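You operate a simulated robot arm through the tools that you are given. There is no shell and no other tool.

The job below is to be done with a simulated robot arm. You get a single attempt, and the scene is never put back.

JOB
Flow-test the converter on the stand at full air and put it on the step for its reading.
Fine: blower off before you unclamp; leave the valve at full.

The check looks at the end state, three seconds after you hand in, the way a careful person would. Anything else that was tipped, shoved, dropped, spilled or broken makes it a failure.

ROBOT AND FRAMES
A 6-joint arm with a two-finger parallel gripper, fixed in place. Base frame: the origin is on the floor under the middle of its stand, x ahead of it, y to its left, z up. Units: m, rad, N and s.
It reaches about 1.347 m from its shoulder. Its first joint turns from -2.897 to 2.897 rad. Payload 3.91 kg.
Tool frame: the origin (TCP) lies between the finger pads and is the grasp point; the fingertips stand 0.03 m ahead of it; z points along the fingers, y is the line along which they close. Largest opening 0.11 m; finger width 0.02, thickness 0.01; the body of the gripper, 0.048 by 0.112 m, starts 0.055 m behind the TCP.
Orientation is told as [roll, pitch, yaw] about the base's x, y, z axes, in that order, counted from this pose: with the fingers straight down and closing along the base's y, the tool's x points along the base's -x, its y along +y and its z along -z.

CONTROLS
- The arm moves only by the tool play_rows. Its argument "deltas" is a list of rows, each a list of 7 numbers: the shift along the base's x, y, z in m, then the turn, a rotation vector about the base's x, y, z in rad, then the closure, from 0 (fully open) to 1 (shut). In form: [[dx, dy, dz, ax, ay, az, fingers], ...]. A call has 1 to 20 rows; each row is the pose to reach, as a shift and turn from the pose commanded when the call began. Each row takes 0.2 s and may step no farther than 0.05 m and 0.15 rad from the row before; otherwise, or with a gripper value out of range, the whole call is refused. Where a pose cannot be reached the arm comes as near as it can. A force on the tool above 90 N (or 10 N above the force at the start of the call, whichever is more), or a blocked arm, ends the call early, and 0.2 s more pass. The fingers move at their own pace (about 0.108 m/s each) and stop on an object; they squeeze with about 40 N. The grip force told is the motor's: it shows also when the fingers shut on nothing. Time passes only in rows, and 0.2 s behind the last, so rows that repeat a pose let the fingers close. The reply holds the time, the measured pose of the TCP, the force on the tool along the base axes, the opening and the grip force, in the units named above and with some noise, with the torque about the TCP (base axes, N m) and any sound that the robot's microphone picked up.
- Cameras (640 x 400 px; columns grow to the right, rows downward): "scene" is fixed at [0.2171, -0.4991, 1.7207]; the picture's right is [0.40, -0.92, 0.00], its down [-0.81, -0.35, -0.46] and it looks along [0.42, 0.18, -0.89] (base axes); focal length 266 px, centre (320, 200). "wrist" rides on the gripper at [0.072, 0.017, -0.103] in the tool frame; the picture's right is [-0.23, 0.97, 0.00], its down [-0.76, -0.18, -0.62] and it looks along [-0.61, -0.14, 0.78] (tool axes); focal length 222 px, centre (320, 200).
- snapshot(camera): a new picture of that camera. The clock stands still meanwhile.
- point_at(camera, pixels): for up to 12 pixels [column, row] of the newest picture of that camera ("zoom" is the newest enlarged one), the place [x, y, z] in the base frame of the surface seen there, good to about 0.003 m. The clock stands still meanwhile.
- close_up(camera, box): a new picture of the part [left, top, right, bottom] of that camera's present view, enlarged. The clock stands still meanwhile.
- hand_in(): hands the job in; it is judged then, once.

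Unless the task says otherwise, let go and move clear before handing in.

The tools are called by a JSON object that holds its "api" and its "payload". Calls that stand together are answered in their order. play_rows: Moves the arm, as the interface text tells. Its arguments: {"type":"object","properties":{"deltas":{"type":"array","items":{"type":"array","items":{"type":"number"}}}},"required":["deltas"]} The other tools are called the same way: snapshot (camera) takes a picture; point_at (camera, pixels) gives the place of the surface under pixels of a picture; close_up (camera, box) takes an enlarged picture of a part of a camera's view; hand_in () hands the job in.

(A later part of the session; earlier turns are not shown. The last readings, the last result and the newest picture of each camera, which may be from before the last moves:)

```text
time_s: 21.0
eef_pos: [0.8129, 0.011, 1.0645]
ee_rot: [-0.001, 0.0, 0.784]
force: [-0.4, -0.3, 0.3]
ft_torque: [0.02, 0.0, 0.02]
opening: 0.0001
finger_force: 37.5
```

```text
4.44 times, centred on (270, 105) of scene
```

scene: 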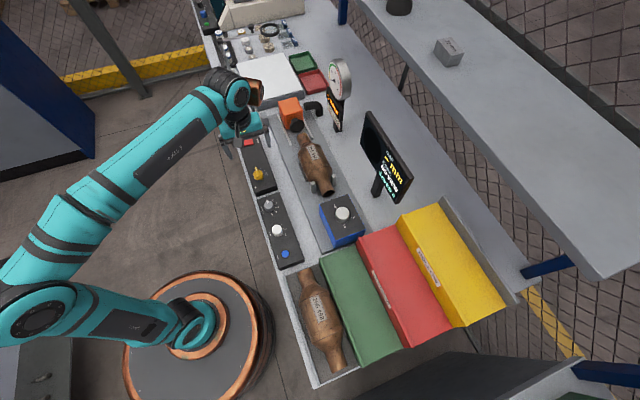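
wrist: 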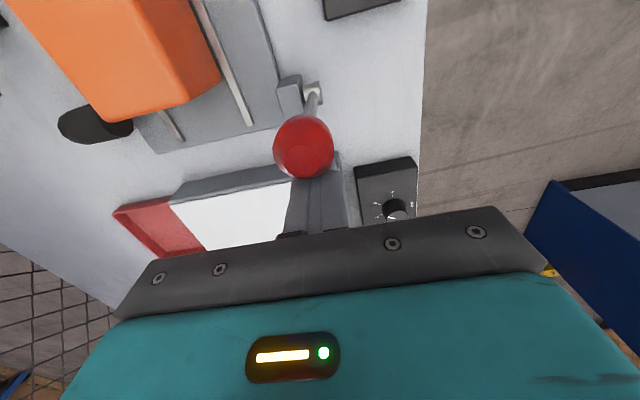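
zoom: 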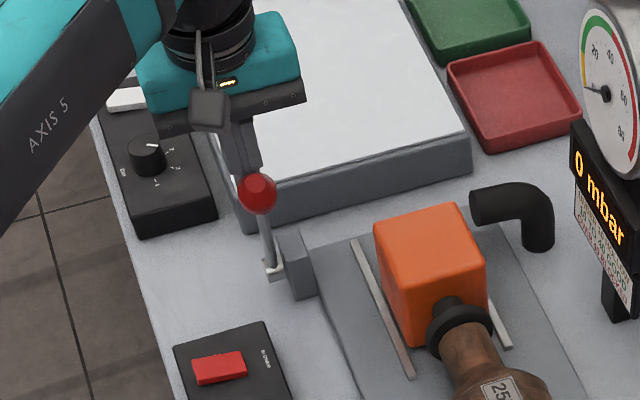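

{"api": "play_rows", "payload": {"deltas": [[-0.006, -0.006, -0.002, 0, 0, 0, 1], [-0.012, -0.012, -0.004, 0, 0, 0, 1], [-0.018, -0.018, -0.006, 0, 0, 0, 1], [-0.023, -0.023, -0.008, 0, 0, 0, 1]]}}

{"api": "close_up", "payload": {"camera": "scene", "box": [210, 60, 330, 150]}}

{"api": "snapshot", "payload": {"camera": "wrist"}}

```text
time_s: 22.0
eef_pos: [0.7895, -0.0118, 1.0582]
ee_rot: [-0.001, 0.0, 0.788]
force: [2.6, 1.9, 0.3]
ft_torque: [0.05, -0.05, 0.01]
opening: 0.0
finger_force: 37.5
```

```text
4.44 times, centred on (270, 105) of scene
```

zoom: 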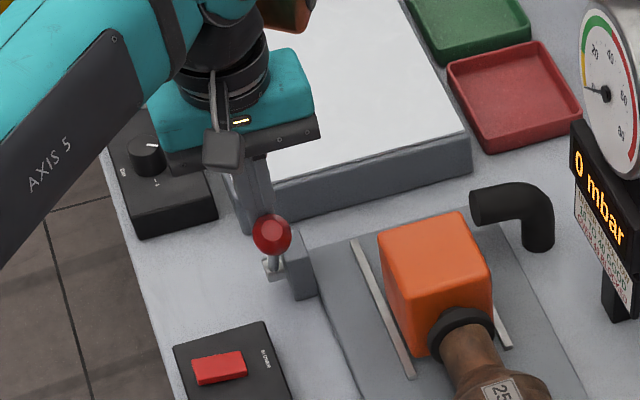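

```text
taken
```

wrist: 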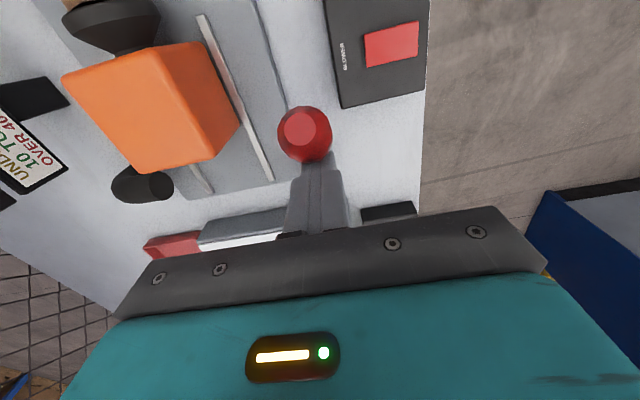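

The cup now appears to sit on the inlet and the lever leans about 35° toward the converter. The force is still only about 3 N, so I'll keep pushing gently to find the stop.

{"api": "play_rows", "payload": {"deltas": [[-0.005, -0.005, -0.003, 0, 0, 0, 1], [-0.01, -0.01, -0.007, 0, 0, 0, 1], [-0.015, -0.015, -0.012, 0, 0, 0, 1]]}}

{"api": "close_up", "payload": {"camera": "scene", "box": [210, 60, 330, 150]}}

```text
time_s: 22.5
eef_pos: [0.7881, -0.0108, 1.0553]
ee_rot: [-0.006, -0.016, 0.791]
force: [45.0, 46.1, 10.9]
ft_torque: [0.9, -1.14, 0.19]
opening: 0.0
finger_force: 37.8
stopped in row 2: the force on the tool passed its limit at 108 N (the readings are from after the stop); the commanded pose is now the measured one
```

```text
4.44 times, centred on (270, 105) of scene
```

zoom: 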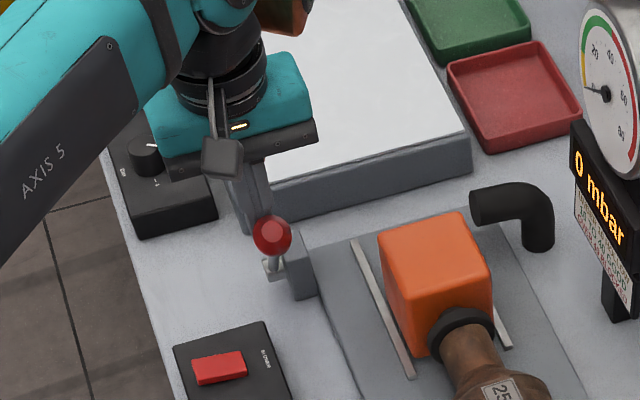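

That was the hard stop: the lever is fully over and the head sits against the inlet. I'll back off, rise, and check that the lever stays put.

{"api": "play_rows", "payload": {"deltas": [[0.01, 0.01, 0.0, 0, 0, 0, 1], [0.02, 0.02, 0.01, 0, 0, 0, 1], [0.02, 0.02, 0.05, 0, 0, 0, 1], [0.02, 0.02, 0.09, 0, 0, 0, 1], [0.02, 0.02, 0.12, 0, 0, 0, 1], [0.0, 0.02, 0.13, 0, 0, 0, 1], [-0.03, 0.02, 0.13, 0, 0, 0, 1], [-0.07, 0.02, 0.13, 0, 0, 0, 1], [-0.11, 0.02, 0.13, 0, 0, 0, 1], [-0.11, 0.02, 0.13, 0, 0, 0, 1]]}}

{"api": "snapshot", "payload": {"camera": "scene"}}

{"api": "close_up", "payload": {"camera": "scene", "box": [230, 70, 350, 210]}}

{"api": "snapshot", "payload": {"camera": "wrist"}}

```text
time_s: 24.7
eef_pos: [0.6751, 0.0049, 1.1884]
ee_rot: [-0.007, -0.011, 0.789]
force: [-0.3, 0.3, 0.0]
ft_torque: [0.0, 0.01, 0.0]
opening: 0.0
finger_force: 37.6
```

```text
taken
```

scene: 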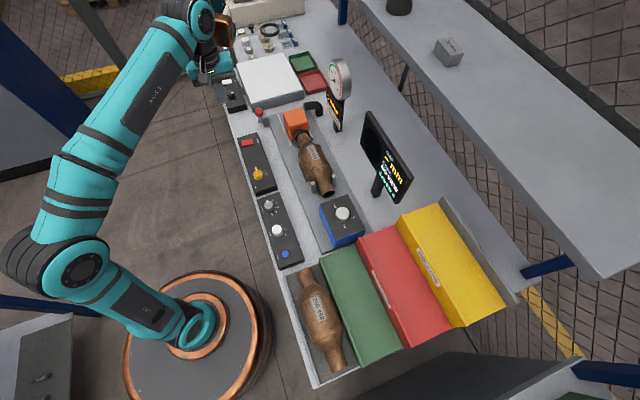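

```text
2.86 times, centred on (290, 140) of scene
```

zoom: 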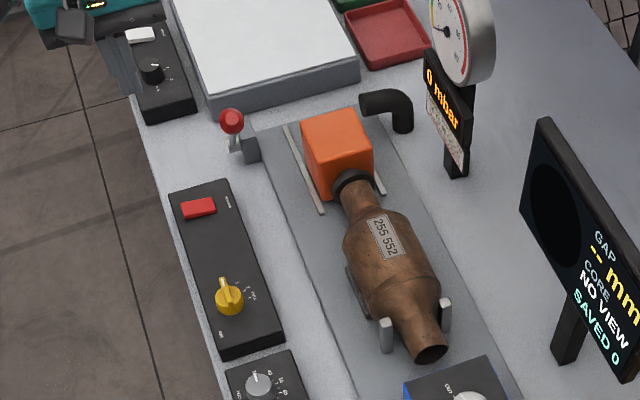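

```text
taken
```

wrist: 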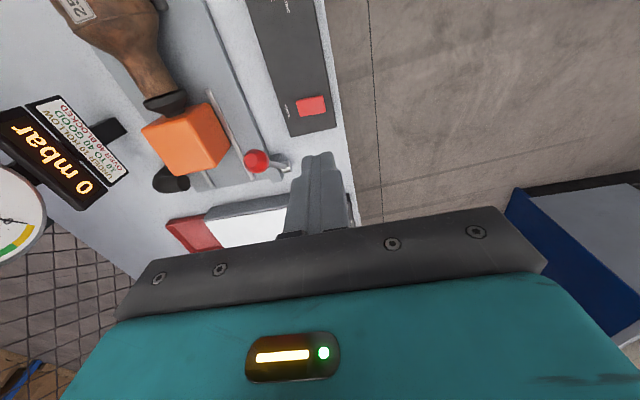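

The cup is seated on the inlet, the lever stays over and the converter hasn't moved on its fork. Next is the blower: I'll bring the closed fingertips over the rocker's raised robot-side half at about (0.6965,0.0157).

{"api": "play_rows", "payload": {"deltas": [[0.0214, 0.0108, -0.03, 0.007, 0.011, -0.004, 1], [0.0214, 0.0108, -0.07, 0.007, 0.011, -0.004, 1], [0.0214, 0.0108, -0.11, 0.007, 0.011, -0.004, 1], [0.0214, 0.0108, -0.15, 0.007, 0.011, -0.004, 1], [0.0214, 0.0108, -0.18, 0.007, 0.011, -0.004, 1], [0.0214, 0.0108, -0.2, 0.007, 0.011, -0.004, 1], [0.0214, 0.0108, -0.2, 0.007, 0.011, -0.004, 1]]}}

{"api": "snapshot", "payload": {"camera": "wrist"}}

{"api": "close_up", "payload": {"camera": "scene", "box": [220, 110, 300, 190]}}

```text
time_s: 26.3
eef_pos: [0.6967, 0.0159, 0.9873]
ee_rot: [0.006, -0.008, 0.785]
force: [-0.4, 0.5, 0.4]
ft_torque: [0.0, 0.02, 0.01]
opening: 0.0001
finger_force: 37.3
```

```text
taken
```

wrist: 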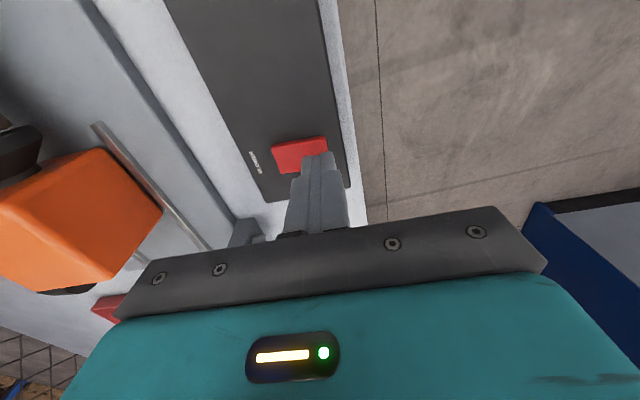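

```text
5.00 times, centred on (260, 150) of scene
```

zoom: 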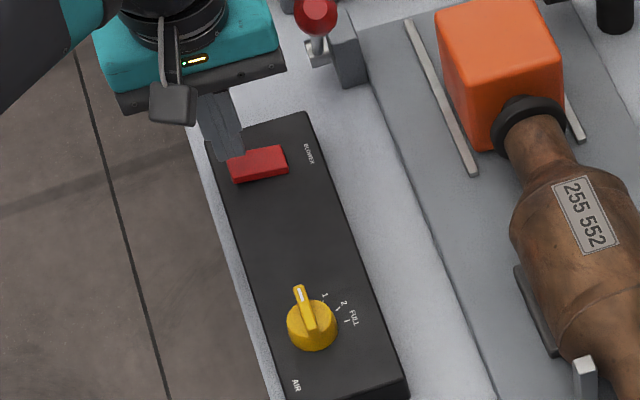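

The fingertips are over the robot-side half of the rocker. I'll press down in small steps.

{"api": "play_rows", "payload": {"deltas": [[0, 0, -0.006, 0, 0, 0, 1], [0, 0, -0.011, 0, 0, 0, 1], [0, 0, -0.015, 0, 0, 0, 1], [0, 0, -0.018, 0, 0, 0, 1], [0, 0, -0.021, 0, 0, 0, 1], [0, 0, -0.023, 0, 0, 0, 1]]}}

{"api": "close_up", "payload": {"camera": "scene", "box": [220, 110, 300, 190]}}

{"api": "close_up", "payload": {"camera": "scene", "box": [320, 55, 360, 135]}}

```text
time_s: 27.7
eef_pos: [0.6945, 0.0152, 0.9683]
ee_rot: [0.003, -0.015, 0.787]
force: [8.1, 7.9, 70.7]
ft_torque: [-0.44, -0.5, 0.06]
opening: 0.0002
finger_force: 37.5
```

```text
5.00 times, centred on (260, 150) of scene
```

zoom: 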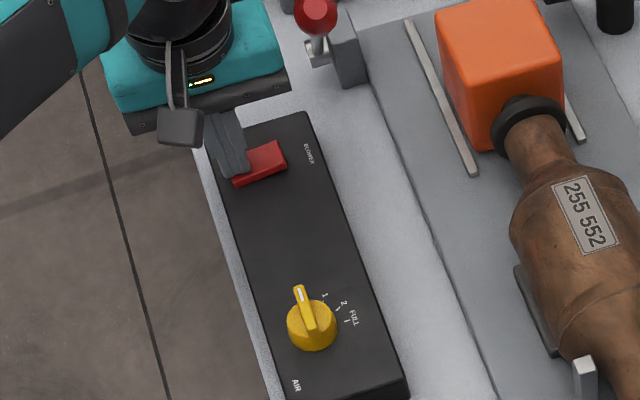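

```text
5.00 times, centred on (340, 95) of scene
```

zoom: 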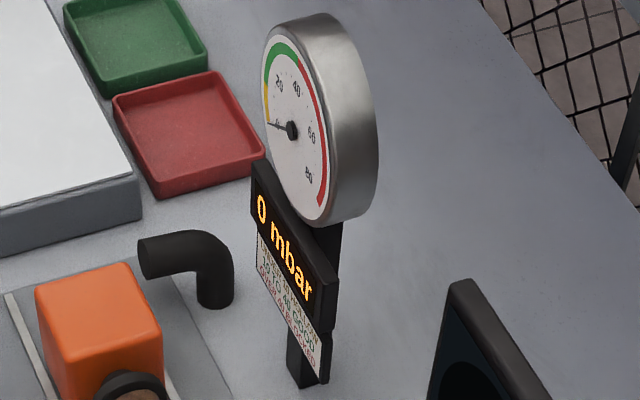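

The press reached 70 N and the rocker looks tipped the other way. I'll lift off and check.

{"api": "play_rows", "payload": {"deltas": [[0, 0, 0.01, 0, 0, 0, 1], [0, 0, 0.03, 0, 0, 0, 1], [0, 0, 0.06, 0, 0, 0, 1], [-0.02, 0.02, 0.09, 0, 0, 0, 1], [-0.04, 0.02, 0.12, 0, 0, 0, 1], [-0.04, 0.02, 0.12, 0, 0, 0, 1]]}}

{"api": "close_up", "payload": {"camera": "scene", "box": [235, 130, 275, 160]}}

{"api": "snapshot", "payload": {"camera": "wrist"}}

```text
time_s: 29.1
eef_pos: [0.6553, 0.0356, 1.0841]
ee_rot: [0.006, -0.007, 0.784]
force: [0.2, -0.3, 0.5]
ft_torque: [0.03, 0.01, -0.01]
opening: 0.0001
finger_force: 37.7
```

```text
13.33 times, centred on (255, 145) of scene
```

zoom: 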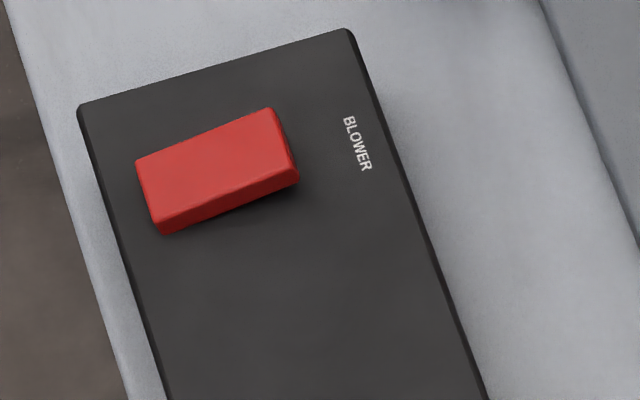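

```text
taken
```

wrist: 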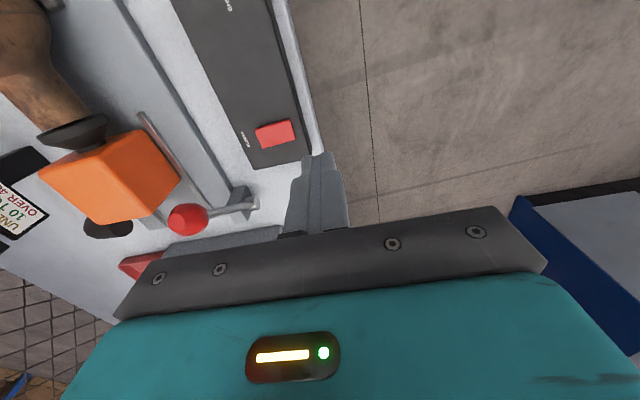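

The rocker has flipped: the label side is now raised. I'll move over the air valve with the fingers open to turn it.

{"api": "play_rows", "payload": {"deltas": [[-0.015, -0.035, 0.01, -0.003, 0.004, 0, 0.5], [-0.03, -0.07, 0.01, -0.006, 0.007, 0, 0], [-0.045, -0.105, 0.01, -0.006, 0.007, 0, 0], [-0.0583, -0.1363, 0.0, -0.006, 0.007, 0, 0], [-0.0583, -0.1363, -0.03, -0.006, 0.007, 0, 0], [-0.0583, -0.1363, -0.06, -0.006, 0.007, 0, 0], [-0.0583, -0.1363, -0.06, -0.006, 0.007, 0, 0]]}}

{"api": "snapshot", "payload": {"camera": "wrist"}}

{"api": "close_up", "payload": {"camera": "scene", "box": [220, 120, 300, 200]}}

```text
time_s: 30.7
eef_pos: [0.5968, -0.1002, 1.0252]
ee_rot: [0.007, -0.001, 0.782]
force: [0.2, 0.6, -0.2]
ft_torque: [0.0, -0.01, 0.02]
opening: 0.1102
finger_force: 0.0
```

```text
taken
```

wrist: 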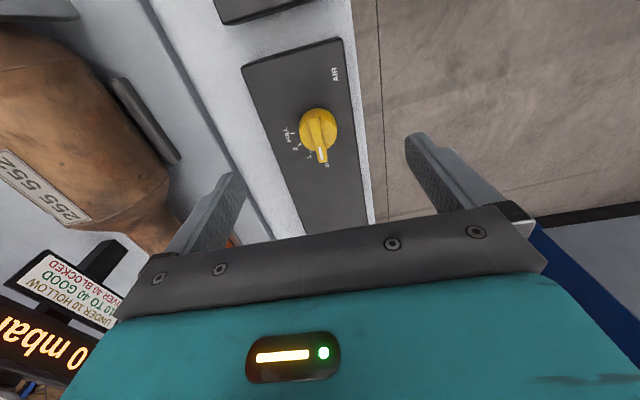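

```text
5.00 times, centred on (260, 160) of scene
```

zoom: 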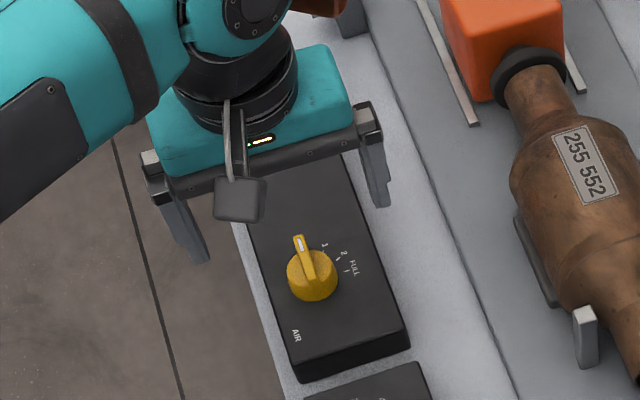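

The knob is at wrist (319,130), with the gripper nearly above it. I'll refine its centre from this closer view before I go down.

{"api": "close_up", "payload": {"camera": "wrist", "box": [270, 90, 370, 180]}}

{"api": "point_at", "payload": {"camera": "wrist", "pixels": [[317, 112], [318, 125], [320, 140], [322, 155], [322, 161], [303, 130], [334, 130], [305, 138], [332, 140], [310, 148], [291, 133], [298, 149]]}}

```text
4.44 times, centred on (320, 135) of wrist
```

zoom: 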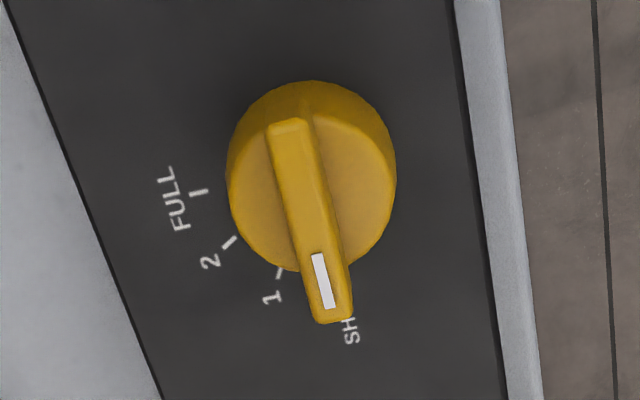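

```text
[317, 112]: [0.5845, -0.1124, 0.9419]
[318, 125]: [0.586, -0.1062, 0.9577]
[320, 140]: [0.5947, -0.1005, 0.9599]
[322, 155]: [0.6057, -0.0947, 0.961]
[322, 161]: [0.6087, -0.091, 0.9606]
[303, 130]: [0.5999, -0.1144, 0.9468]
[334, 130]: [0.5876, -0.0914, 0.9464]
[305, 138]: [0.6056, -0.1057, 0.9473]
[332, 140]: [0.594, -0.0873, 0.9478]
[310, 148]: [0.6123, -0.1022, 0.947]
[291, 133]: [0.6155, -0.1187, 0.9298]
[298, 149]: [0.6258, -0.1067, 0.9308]
```

The knob axis is at about (0.5965,-0.1013), within 1 mm of where I'm positioned. I'll go down so the fingertips straddle the bar just above the disk, and close.

{"api": "play_rows", "payload": {"deltas": [[-0.0003, -0.0008, -0.02, 0, 0, 0, 0], [-0.0003, -0.0008, -0.04, 0, 0, 0, 0], [-0.0003, -0.0008, -0.045, 0, 0, 0, 0], [-0.0003, -0.0008, -0.045, 0, 0, 0, 0.5], [-0.0003, -0.0008, -0.045, 0, 0, 0, 1], [-0.0003, -0.0008, -0.045, 0, 0, 0, 1], [-0.0003, -0.0008, -0.045, 0, 0, 0, 1], [-0.0003, -0.0008, -0.045, 0, 0, 0, 1]]}}

{"api": "snapshot", "payload": {"camera": "wrist"}}

{"api": "close_up", "payload": {"camera": "scene", "box": [220, 120, 300, 200]}}

```text
time_s: 32.5
eef_pos: [0.5985, -0.1036, 0.9797]
ee_rot: [0.008, 0.0, 0.783]
force: [6.9, -5.3, 1.2]
ft_torque: [-0.4, -0.33, -0.03]
opening: 0.0081
finger_force: 45.4
```

```text
taken
```

wrist: 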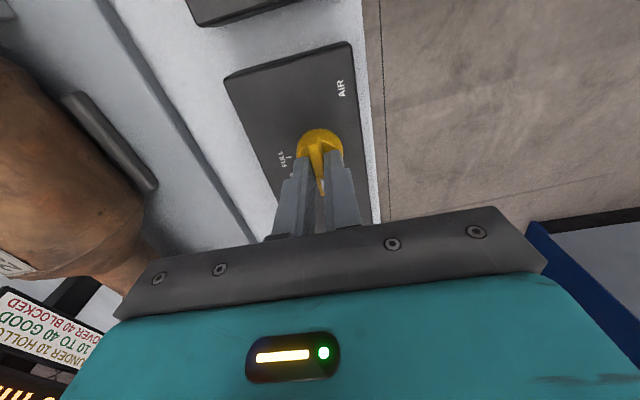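

```text
5.00 times, centred on (260, 160) of scene
```

zoom: 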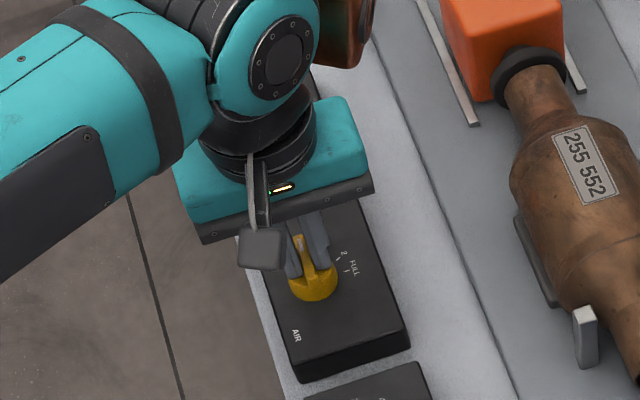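

The bar is gripped (opening 0.008), and the grip centred itself at (0.5985,-0.1036), so that is the true axis. I'll rotate the valve 90° clockwise about it.

{"api": "play_rows", "payload": {"deltas": [[0.002, -0.0025, 0, 0, 0, -0.13, 1], [0.002, -0.0025, 0, 0, 0, -0.26, 1], [0.002, -0.0025, 0, 0, 0, -0.39, 1], [0.002, -0.0025, 0, 0, 0, -0.52, 1], [0.002, -0.0025, 0, 0, 0, -0.65, 1], [0.002, -0.0025, 0, 0, 0, -0.78, 1], [0.002, -0.0025, 0, 0, 0, -0.78, 1]]}}

{"api": "snapshot", "payload": {"camera": "wrist"}}

{"api": "close_up", "payload": {"camera": "scene", "box": [320, 55, 360, 135]}}

```text
time_s: 34.1
eef_pos: [0.5986, -0.103, 0.9805]
ee_rot: [0.005, 0.001, 0.005]
force: [-30.5, 43.2, -7.7]
ft_torque: [0.72, 1.33, -0.06]
opening: 0.0079
finger_force: 44.8
```

```text
taken
```

wrist: 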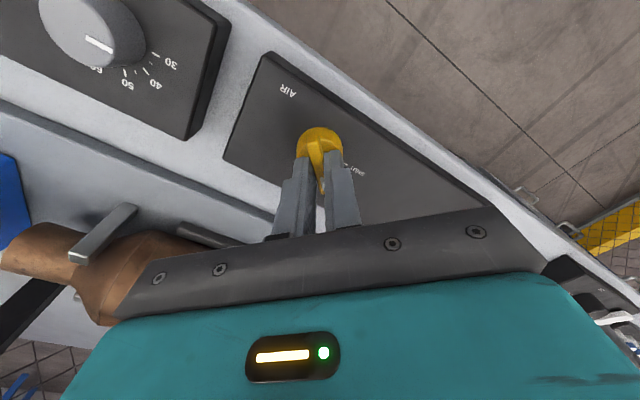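

```text
5.00 times, centred on (340, 95) of scene
```

zoom: 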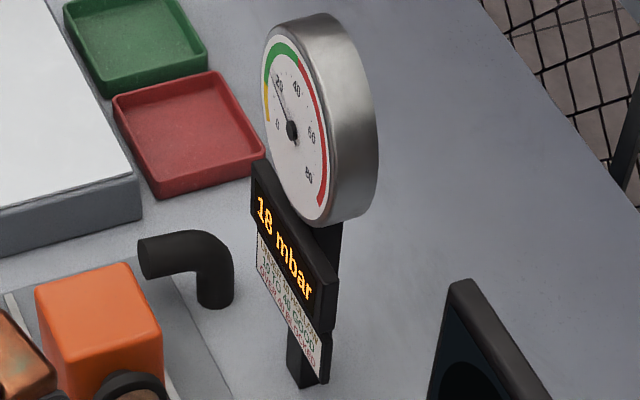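

The display now reads 18 mbar with the valve about half way, so the blower is running. I'll ease the side load and turn the remaining 45°.

{"api": "play_rows", "payload": {"deltas": [[-0.0015, 0.002, 0, 0, 0, -0.13, 1], [-0.0015, 0.002, 0, 0, 0, -0.26, 1], [-0.0015, 0.002, 0, 0, 0, -0.39, 1], [-0.0015, 0.002, 0, 0, 0, -0.52, 1], [-0.0015, 0.002, 0, 0, 0, -0.65, 1], [-0.0015, 0.002, 0, 0, 0, -0.79, 1], [-0.0015, 0.002, 0, 0, 0, -0.79, 1]]}}

{"api": "snapshot", "payload": {"camera": "wrist"}}

{"api": "close_up", "payload": {"camera": "scene", "box": [320, 55, 360, 135]}}

{"api": "close_up", "payload": {"camera": "scene", "box": [220, 120, 300, 200]}}

```text
time_s: 35.7
eef_pos: [0.5978, -0.1036, 0.9794]
ee_rot: [0.009, 0.001, -0.787]
force: [20.5, -15.0, 17.3]
ft_torque: [-1.08, -0.59, 0.03]
opening: 0.0078
finger_force: 45.2
```

```text
taken
```

wrist: 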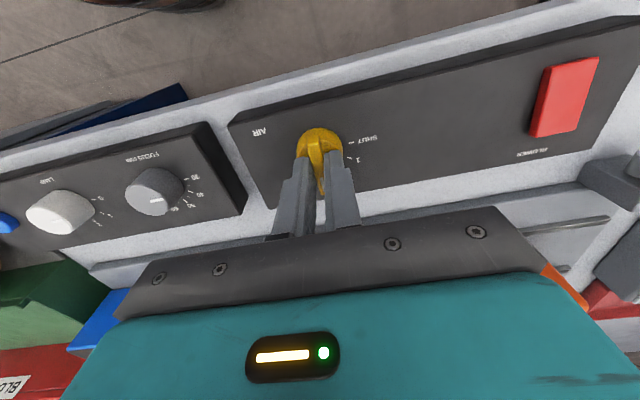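

```text
5.00 times, centred on (340, 95) of scene
```

zoom: 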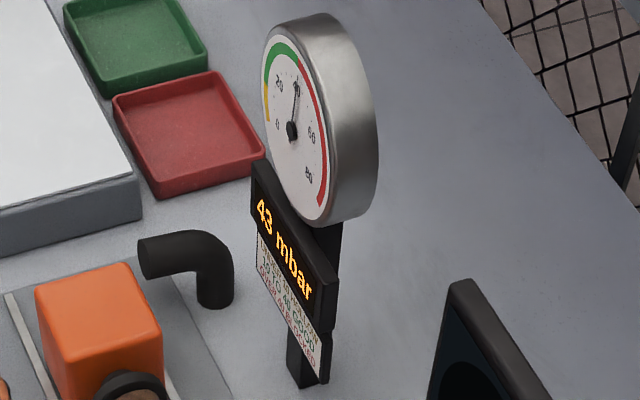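

```text
5.00 times, centred on (260, 160) of scene
```

zoom: 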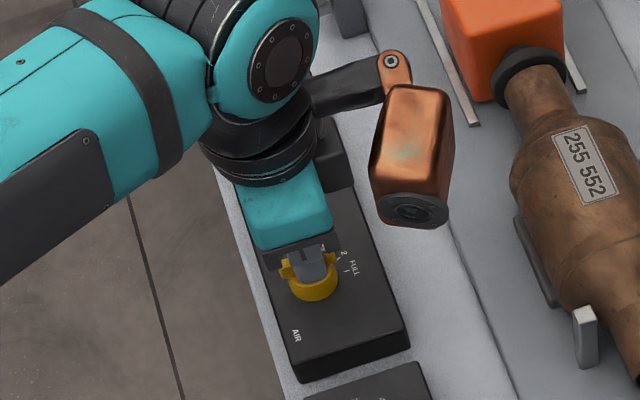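

It reads 43 mbar, maybe still settling. I'll open the fingers a little, rise, and check the knob's pointer and the settled reading.

{"api": "play_rows", "payload": {"deltas": [[0, 0, 0, 0, 0, 0, 0.75], [0, 0, 0, 0, 0, 0, 0.7], [0, 0, 0.02, 0, 0, 0, 0.7], [0, 0, 0.05, 0, 0, 0, 0.7], [-0.0, 0.02, 0.09, 0, 0, 0, 0.7], [-0.01, 0.05, 0.12, 0, 0, 0, 0.7], [-0.03, 0.07, 0.15, 0, 0, 0, 0.7], [-0.05, 0.09, 0.18, 0, 0, 0, 0.7], [-0.05, 0.09, 0.18, 0, 0, 0, 0.7]]}}

{"api": "snapshot", "payload": {"camera": "wrist"}}

{"api": "close_up", "payload": {"camera": "scene", "box": [320, 55, 360, 135]}}

{"api": "close_up", "payload": {"camera": "scene", "box": [235, 130, 285, 195]}}

```text
time_s: 37.7
eef_pos: [0.5482, -0.0116, 1.1574]
ee_rot: [0.006, 0.0, -0.784]
force: [0.5, 1.0, 0.3]
ft_torque: [0.01, 0.01, 0.0]
opening: 0.033
finger_force: 0.0
```

```text
taken
```

wrist: 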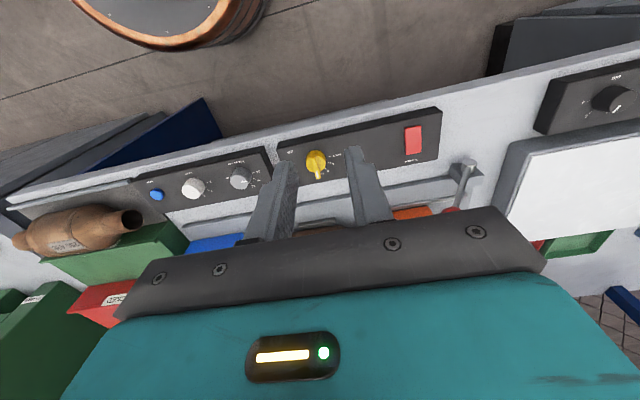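

```text
5.00 times, centred on (340, 95) of scene
```

zoom: 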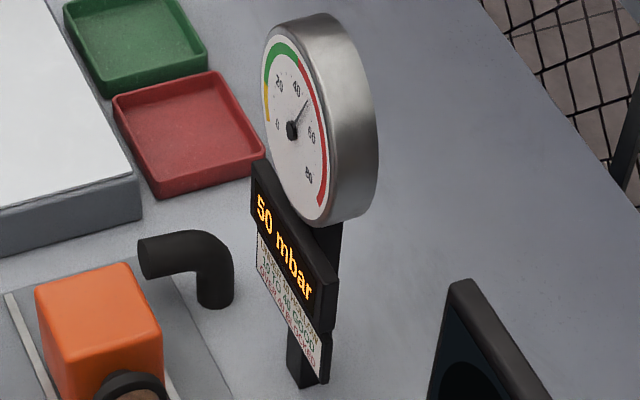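

```text
6.15 times, centred on (260, 162) of scene
```

zoom: 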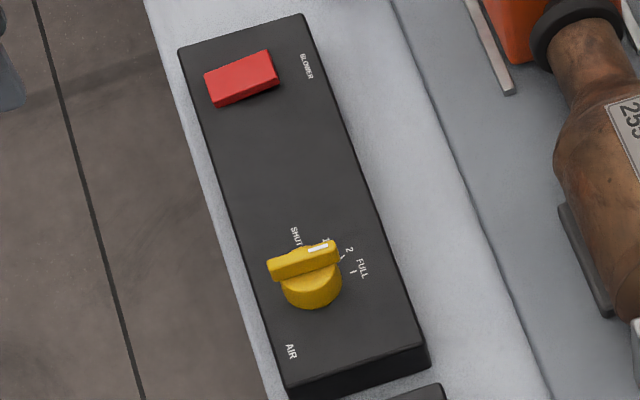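

It now reads 50 mbar. I'll check from the wrist view whether the pointer is exactly on FULL, and whether the reading has settled.

{"api": "close_up", "payload": {"camera": "wrist", "box": [285, 130, 365, 190]}}

{"api": "play_rows", "payload": {"deltas": [[0, 0, 0, 0, 0, 0, 0.7], [0, 0, 0, 0, 0, 0, 0.7], [0, 0, 0, 0, 0, 0, 0.7], [0, 0, 0, 0, 0, 0, 0.7], [0, 0, 0, 0, 0, 0, 0.7]]}}

{"api": "close_up", "payload": {"camera": "scene", "box": [320, 55, 360, 135]}}

```text
6.67 times, centred on (325, 160) of wrist
```

zoom: 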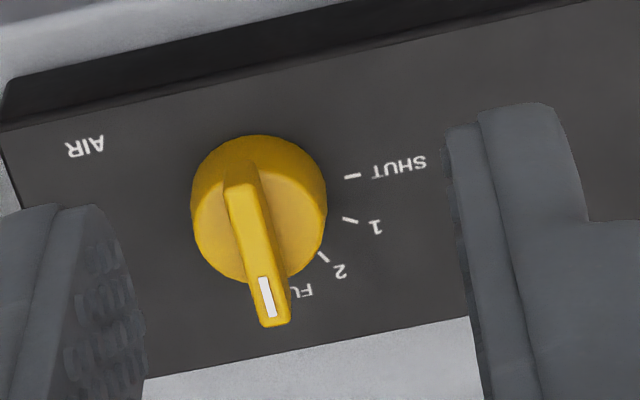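

```text
time_s: 38.9
eef_pos: [0.5479, -0.0116, 1.1586]
ee_rot: [0.008, 0.0, -0.786]
force: [1.1, 0.6, 1.0]
ft_torque: [0.03, -0.01, 0.0]
opening: 0.0331
finger_force: 0.0
```

```text
5.00 times, centred on (340, 95) of scene
```

zoom: 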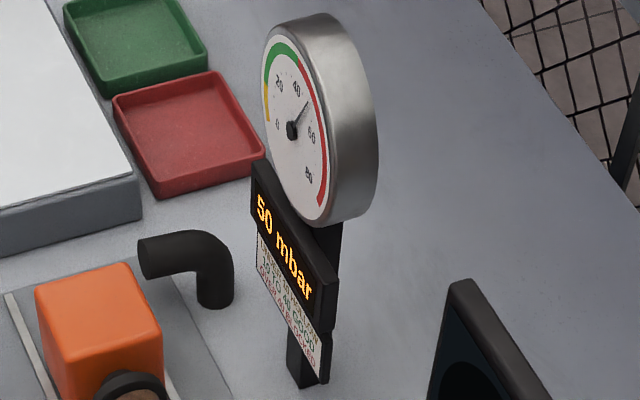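

The pointer bar lies squarely over FULL, at right angles to the SHUT tick, and the reading has held at 50 mbar. That is over 40, so BLOCKED and the red step. Now for blower off: I'll bring closed fingers over the rocker's raised label-side half, keeping this yaw so the gripper body clears the lever knob.

{"api": "play_rows", "payload": {"deltas": [[0.035, 0.002, 0.0, -0.003, 0, 0, 1], [0.075, 0.004, 0.0, -0.006, 0, 0, 1], [0.115, 0.007, -0.01, -0.006, 0, 0, 1], [0.155, 0.01, -0.03, -0.006, 0, 0, 1], [0.1655, 0.0103, -0.06, -0.006, 0, 0, 1], [0.1655, 0.0103, -0.1, -0.006, 0, 0, 1], [0.1655, 0.0103, -0.13, -0.006, 0, 0, 1], [0.1655, 0.0103, -0.13, -0.006, 0, 0, 1]]}}

{"api": "snapshot", "payload": {"camera": "wrist"}}

{"api": "close_up", "payload": {"camera": "scene", "box": [220, 90, 300, 170]}}

```text
time_s: 40.7
eef_pos: [0.7133, -0.0016, 1.0273]
ee_rot: [0.001, -0.006, -0.785]
force: [-0.4, -0.1, -0.9]
ft_torque: [-0.01, -0.01, -0.04]
opening: 0.0
finger_force: 37.3
```

```text
taken
```

wrist: 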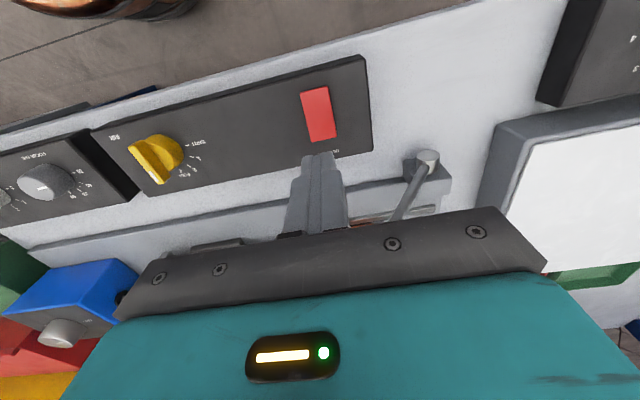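

```text
5.00 times, centred on (260, 130) of scene
```

zoom: 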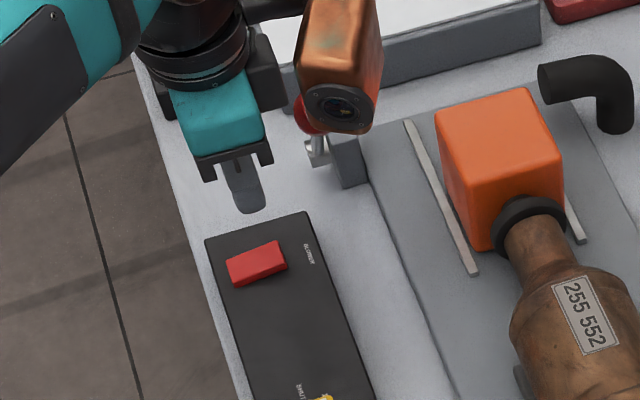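

A copper-coloured box on the arm hangs on the +v side, in front of the lever knob at zoom (340,80). I need its height before going lower.

{"api": "point_at", "payload": {"camera": "zoom", "pixels": [[340, 50], [320, 20], [370, 40], [340, 105], [310, 115], [355, 130], [318, 150], [240, 130], [215, 170], [265, 160], [245, 205], [275, 80]]}}

{"api": "snapshot", "payload": {"camera": "scene"}}

{"api": "point_at", "payload": {"camera": "wrist", "pixels": [[308, 95], [315, 95], [325, 92], [312, 115], [322, 115], [330, 112], [316, 135], [325, 135], [333, 132], [322, 105], [427, 157], [405, 205]]}}

```text
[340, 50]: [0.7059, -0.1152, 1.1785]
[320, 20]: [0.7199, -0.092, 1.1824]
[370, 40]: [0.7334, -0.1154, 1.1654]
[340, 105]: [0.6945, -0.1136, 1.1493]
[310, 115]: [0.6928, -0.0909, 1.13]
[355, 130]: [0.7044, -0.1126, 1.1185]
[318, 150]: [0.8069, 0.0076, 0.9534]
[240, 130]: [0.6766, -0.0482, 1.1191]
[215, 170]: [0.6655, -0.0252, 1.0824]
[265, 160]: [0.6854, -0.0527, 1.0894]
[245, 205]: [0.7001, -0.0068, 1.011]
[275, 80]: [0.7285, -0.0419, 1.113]
```

```text
taken
```

scene: 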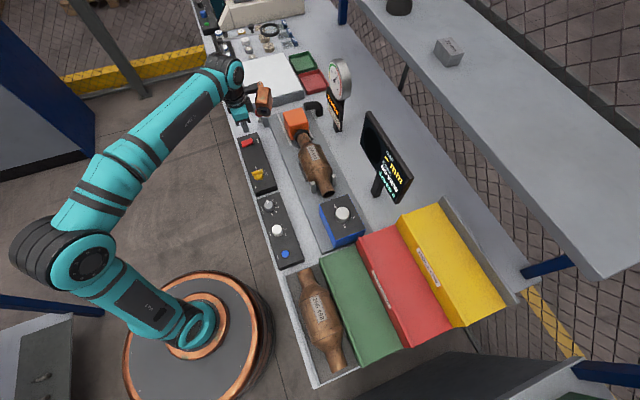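

```text
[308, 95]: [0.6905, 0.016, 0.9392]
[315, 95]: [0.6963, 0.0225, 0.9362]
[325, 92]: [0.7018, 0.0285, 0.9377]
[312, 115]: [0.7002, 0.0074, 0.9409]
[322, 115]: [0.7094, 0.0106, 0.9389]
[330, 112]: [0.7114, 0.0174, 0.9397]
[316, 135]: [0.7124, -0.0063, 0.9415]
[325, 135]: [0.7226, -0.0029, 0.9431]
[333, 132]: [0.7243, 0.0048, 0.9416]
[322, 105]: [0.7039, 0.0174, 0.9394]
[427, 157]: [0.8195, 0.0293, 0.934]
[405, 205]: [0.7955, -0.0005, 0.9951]
```

The copper box's underside is at about 1.11, 0.085 above the grasp point, and stays over 3 cm clear of the knob, so the press is safe. The rocker's label side is the raised one (z 0.943), so I'll press there at (0.716,0.001).

{"api": "play_rows", "payload": {"deltas": [[0.003, 0.0023, -0.02, 0, 0, 0, 1], [0.003, 0.0023, -0.04, 0, 0, 0, 1], [0.003, 0.0023, -0.05, 0, 0, 0, 1], [0.003, 0.0023, -0.055, 0, 0, 0, 1], [0.003, 0.0023, -0.058, 0, 0, 0, 1], [0.003, 0.0023, -0.061, 0, 0, 0, 1], [0.003, 0.0023, -0.063, 0, 0, 0, 1]]}}

{"api": "close_up", "payload": {"camera": "scene", "box": [320, 55, 360, 135]}}

{"api": "snapshot", "payload": {"camera": "wrist"}}

```text
time_s: 42.3
eef_pos: [0.7162, -0.0006, 0.9697]
ee_rot: [0.008, -0.01, -0.789]
force: [21.6, -5.6, 53.2]
ft_torque: [0.21, -0.25, 0.04]
opening: 0.0
finger_force: 37.5
```

```text
5.00 times, centred on (340, 95) of scene
```

zoom: 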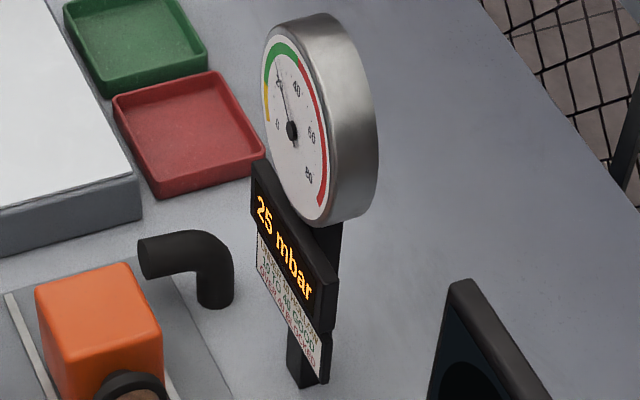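

```text
taken
```

wrist: 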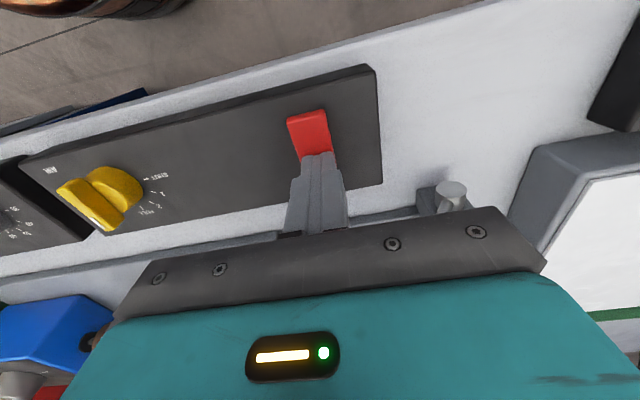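

The gauge is falling (25 mbar), so the blower has switched off. I'll lift clear and confirm it drops to zero and the rocker stays flipped.

{"api": "play_rows", "payload": {"deltas": [[0, 0, 0.01, 0, 0, 0, 1], [0, 0, 0.03, 0, 0, 0, 1], [0, 0, 0.07, 0, 0, 0, 1], [0, 0, 0.11, 0, 0, 0, 1], [0, 0, 0.15, 0, 0, 0, 1], [0, 0, 0.18, 0, 0, 0, 1], [0, 0, 0.2, 0, 0, 0, 1], [0, 0, 0.2, 0, 0, 0, 1]]}}

{"api": "close_up", "payload": {"camera": "scene", "box": [320, 55, 360, 135]}}

{"api": "close_up", "payload": {"camera": "scene", "box": [230, 90, 310, 190]}}

{"api": "snapshot", "payload": {"camera": "wrist"}}

```text
time_s: 44.1
eef_pos: [0.7172, -0.0005, 1.1661]
ee_rot: [0.001, -0.004, -0.786]
force: [0.4, -1.2, 0.1]
ft_torque: [0.03, 0.02, 0.0]
opening: 0.0
finger_force: 37.0
```

```text
5.00 times, centred on (340, 95) of scene
```

zoom: 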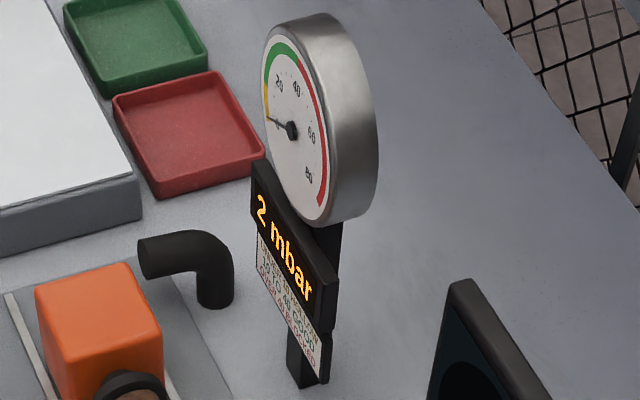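

```text
4.00 times, centred on (270, 140) of scene
```

zoom: 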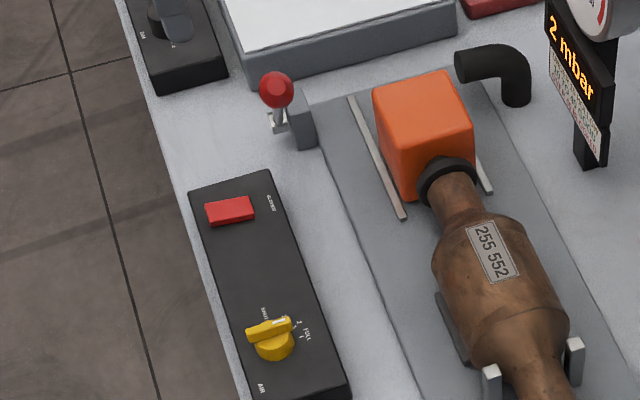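

```text
taken
```

wrist: 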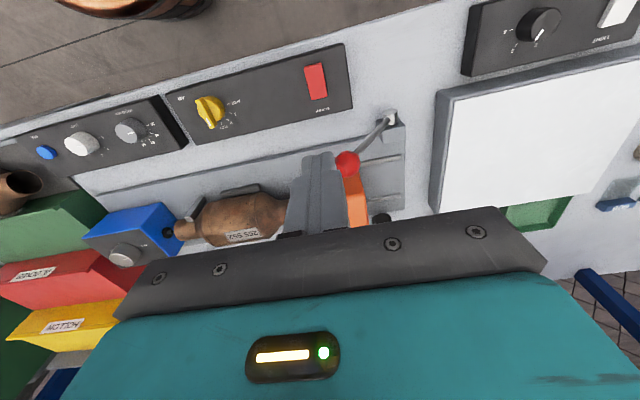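

The gauge is down to 2 mbar and the rocker is back with its robot side raised, so the blower is off, and the valve is still at FULL. Before unclamping I'll measure the knob's present place.

{"api": "point_at", "payload": {"camera": "zoom", "pixels": [[276, 82], [270, 92], [285, 95], [277, 105], [279, 115], [275, 126]]}}

{"api": "point_at", "payload": {"camera": "wrist", "pixels": [[341, 162], [347, 158], [352, 164], [347, 168], [365, 145], [388, 118], [240, 215], [180, 232], [255, 212], [250, 235]]}}

```text
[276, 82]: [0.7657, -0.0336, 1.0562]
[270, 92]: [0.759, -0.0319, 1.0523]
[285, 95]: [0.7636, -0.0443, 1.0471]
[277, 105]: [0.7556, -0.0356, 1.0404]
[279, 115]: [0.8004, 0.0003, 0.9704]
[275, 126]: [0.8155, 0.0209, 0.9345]
```

```text
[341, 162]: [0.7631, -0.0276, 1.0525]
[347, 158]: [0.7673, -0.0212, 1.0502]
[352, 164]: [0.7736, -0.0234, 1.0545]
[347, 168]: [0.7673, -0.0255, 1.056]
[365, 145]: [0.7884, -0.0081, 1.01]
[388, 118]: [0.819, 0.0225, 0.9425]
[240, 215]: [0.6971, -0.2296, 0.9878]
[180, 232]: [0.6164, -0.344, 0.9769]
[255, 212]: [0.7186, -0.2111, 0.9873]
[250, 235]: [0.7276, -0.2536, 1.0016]
```

The knob centre is near (0.769,-0.034,1.045). I'll come down on its converter side with closed fingers at (0.733,-0.069).

{"api": "play_rows", "payload": {"deltas": [[0.005, -0.025, 0, 0, 0, 0, 1], [0.01, -0.05, 0, 0, 0, 0, 1], [0.0161, -0.0681, -0.01, 0, 0, 0, 1], [0.0161, -0.0681, -0.05, 0, 0, 0, 1], [0.0161, -0.0681, -0.09, 0, 0, 0, 1], [0.0161, -0.0681, -0.106, 0, 0, 0, 1], [0.0161, -0.0681, -0.106, 0, 0, 0, 1]]}}

{"api": "snapshot", "payload": {"camera": "wrist"}}

{"api": "close_up", "payload": {"camera": "scene", "box": [220, 80, 340, 180]}}

```text
time_s: 45.7
eef_pos: [0.7322, -0.0675, 1.0596]
ee_rot: [0.001, -0.006, -0.785]
force: [-0.6, 0.7, -0.9]
ft_torque: [-0.01, -0.03, 0.01]
opening: 0.0001
finger_force: 38.1
```

```text
taken
```

wrist: 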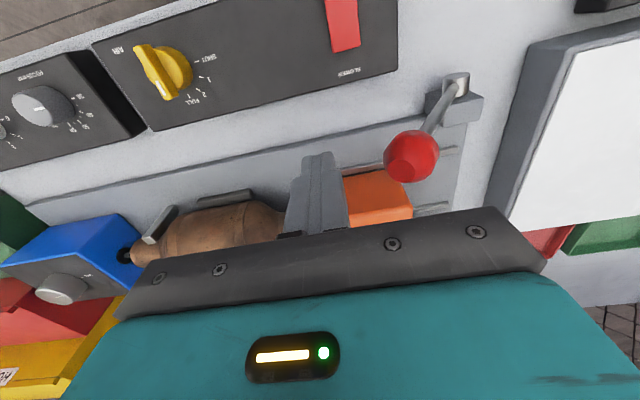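

```text
4.00 times, centred on (280, 130) of scene
```

zoom: 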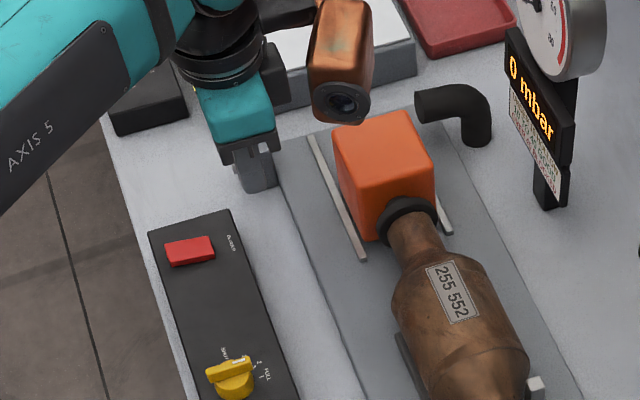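

The display reads 0 mbar, and the fingers are just on the converter side of the knob. I'll push the lever back along the bench, away from the converter.

{"api": "play_rows", "payload": {"deltas": [[0.009, 0.009, 0, 0, 0, 0, 1], [0.017, 0.017, 0, 0, 0, 0, 1], [0.025, 0.025, 0, 0, 0, 0, 1], [0.033, 0.033, 0.0, 0, 0, 0, 1], [0.041, 0.041, 0.0, 0, 0, 0, 1], [0.049, 0.049, 0, 0, 0, 0, 1], [0.057, 0.057, 0.0, 0, 0, 0, 1]]}}

{"api": "snapshot", "payload": {"camera": "wrist"}}

{"api": "close_up", "payload": {"camera": "scene", "box": [220, 80, 340, 180]}}

```text
time_s: 47.0
eef_pos: [0.7756, -0.0245, 1.0709]
ee_rot: [0.01, -0.018, -0.787]
force: [0.6, -24.9, 38.0]
ft_torque: [0.16, -0.36, -0.26]
opening: 0.0001
finger_force: 37.6
stopped in row 6: the force on the tool passed its limit at 99 N (the readings are from after the stop); the commanded pose is now the measured one
```

```text
taken
```

wrist: 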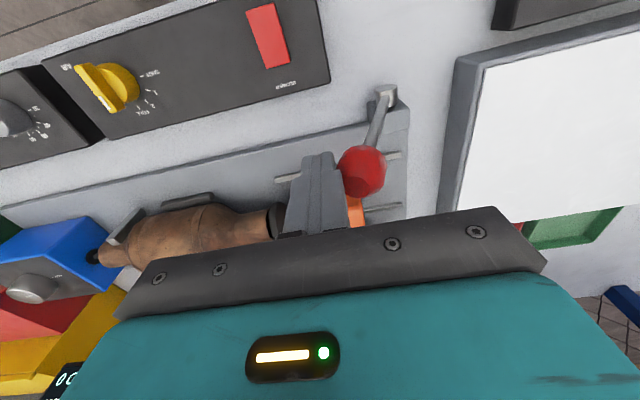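

```text
4.00 times, centred on (280, 130) of scene
```

zoom: 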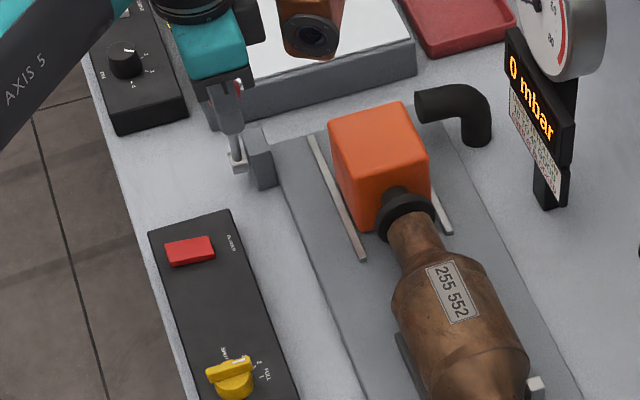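

The push stalled part-way because the round knob rises on its arc and lifted the hand about 11 mm by friction. The clamp head has started back. I'll go on, this time following the arc's height as well.

{"api": "play_rows", "payload": {"deltas": [[0.004, 0.004, 0.002, 0, 0, 0, 1], [0.0107, 0.0107, 0.004, 0, 0, 0, 1], [0.0158, 0.0158, 0.005, 0, 0, 0, 1], [0.0209, 0.0209, 0.0058, 0, 0, 0, 1], [0.026, 0.026, 0.006, 0, 0, 0, 1], [0.0311, 0.0311, 0.006, 0, 0, 0, 1]]}}

{"api": "snapshot", "payload": {"camera": "wrist"}}

{"api": "close_up", "payload": {"camera": "scene", "box": [220, 80, 340, 180]}}

```text
time_s: 48.5
eef_pos: [0.8072, 0.0084, 1.0718]
ee_rot: [0.008, -0.012, -0.785]
force: [-0.5, -0.3, 0.3]
ft_torque: [0.05, 0.01, -0.03]
opening: 0.0
finger_force: 37.5
```

```text
taken
```

wrist: 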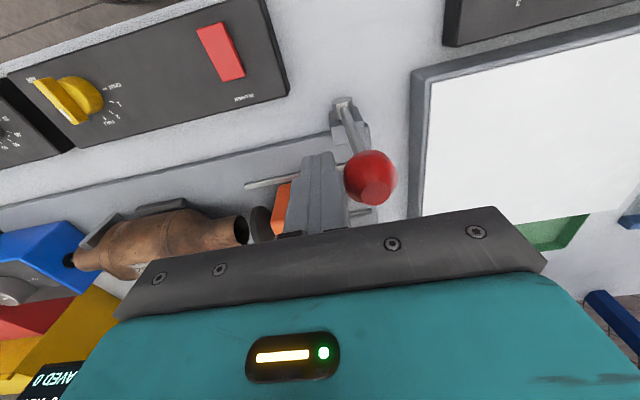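

```text
4.00 times, centred on (280, 130) of scene
```

zoom: 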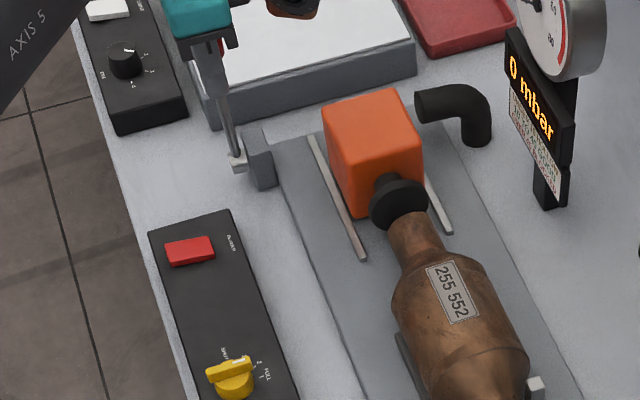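

That works without load, and there is now a gap between the cup and the inlet. I'll continue along the arc to the lever's rest position.

{"api": "play_rows", "payload": {"deltas": [[0.0051, 0.0051, -0.0006, 0, 0, 0, 1], [0.0102, 0.0102, -0.0012, 0, 0, 0, 1], [0.0152, 0.0152, -0.0026, 0, 0, 0, 1], [0.0202, 0.0202, -0.004, 0, 0, 0, 1], [0.025, 0.025, -0.006, 0, 0, 0, 1], [0.03, 0.03, -0.0082, 0, 0, 0, 1], [0.035, 0.035, -0.011, 0, 0, 0, 1], [0.0394, 0.0394, -0.0139, 0, 0, 0, 1], [0.044, 0.044, -0.0174, 0, 0, 0, 1], [0.0483, 0.0483, -0.0209, 0, 0, 0, 1], [0.051, 0.051, -0.0235, 0, 0, 0, 1]]}}

{"api": "snapshot", "payload": {"camera": "wrist"}}

{"api": "close_up", "payload": {"camera": "scene", "box": [220, 60, 340, 180]}}

```text
time_s: 50.9
eef_pos: [0.8577, 0.0581, 1.0485]
ee_rot: [0.006, -0.013, -0.787]
force: [-0.2, -0.4, 0.4]
ft_torque: [-0.03, -0.04, 0.02]
opening: 0.0001
finger_force: 37.8
```

```text
taken
```

wrist: 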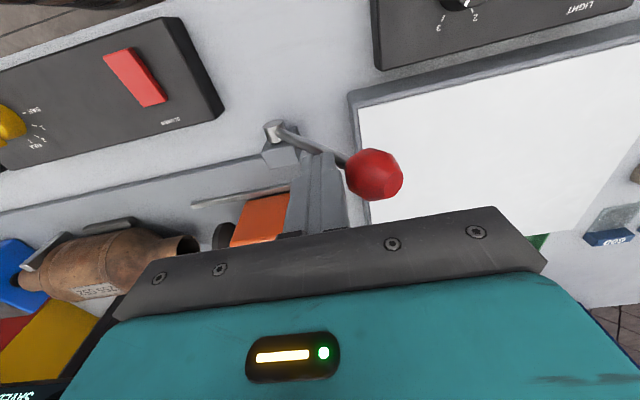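

```text
3.33 times, centred on (280, 120) of scene
```

zoom: 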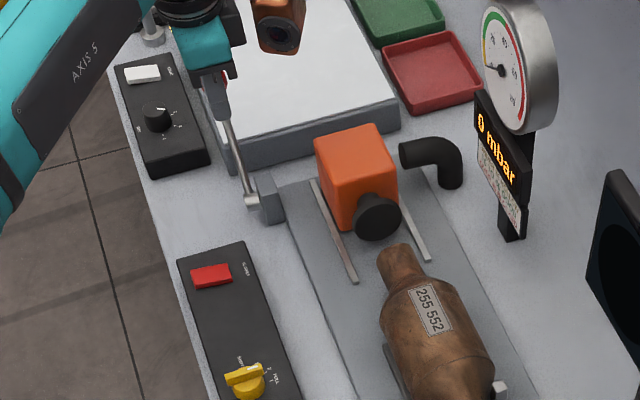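

The lever is back near its rest position and the cup is well clear of the inlet. I'll back away, rise, and turn to the crosswise yaw over the converter to plan the grasp.

{"api": "play_rows", "payload": {"deltas": [[-0.015, -0.015, 0.0, 0, 0, 0, 1], [-0.025, -0.025, 0.03, -0.006, 0.013, 0, 1], [-0.03, -0.03, 0.07, -0.006, 0.013, 0, 1], [-0.035, -0.035, 0.11, -0.006, 0.013, 0, 1], [-0.05, -0.05, 0.15, -0.006, 0.013, 0, 1], [-0.07, -0.07, 0.19, -0.006, 0.013, 0, 1], [-0.09, -0.09, 0.22, -0.006, 0.013, 0, 1], [-0.11, -0.11, 0.22, -0.006, 0.013, 0, 0.5], [-0.13, -0.13, 0.22, -0.006, 0.013, 0, 0], [-0.15, -0.15, 0.22, -0.006, 0.013, 0, 0], [-0.15, -0.15, 0.22, -0.006, 0.013, 0, 0]]}}

{"api": "snapshot", "payload": {"camera": "wrist"}}

{"api": "snapshot", "payload": {"camera": "scene"}}

```text
time_s: 53.2
eef_pos: [0.7077, -0.0906, 1.2679]
ee_rot: [-0.006, -0.008, -0.788]
force: [-0.2, -1.2, 0.5]
ft_torque: [0.01, -0.01, 0.02]
opening: 0.1101
finger_force: 0.0
out of reach, approached as far as the arm can: row 7
```

```text
taken
```

wrist: 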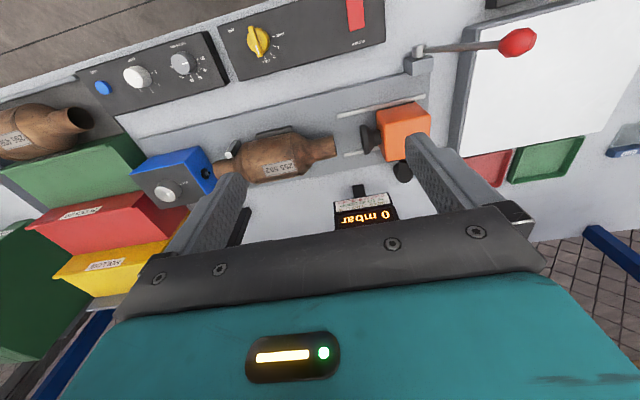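

```text
taken
```

scene: 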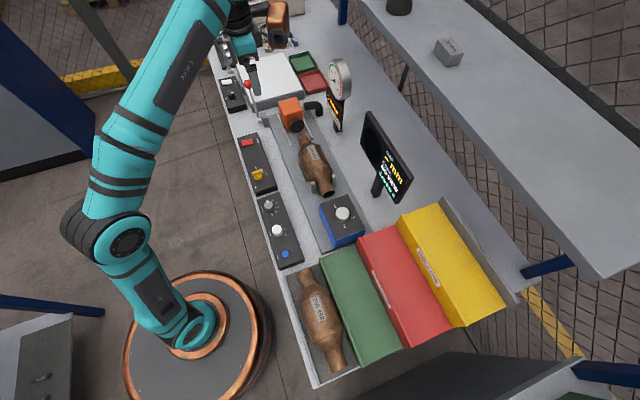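

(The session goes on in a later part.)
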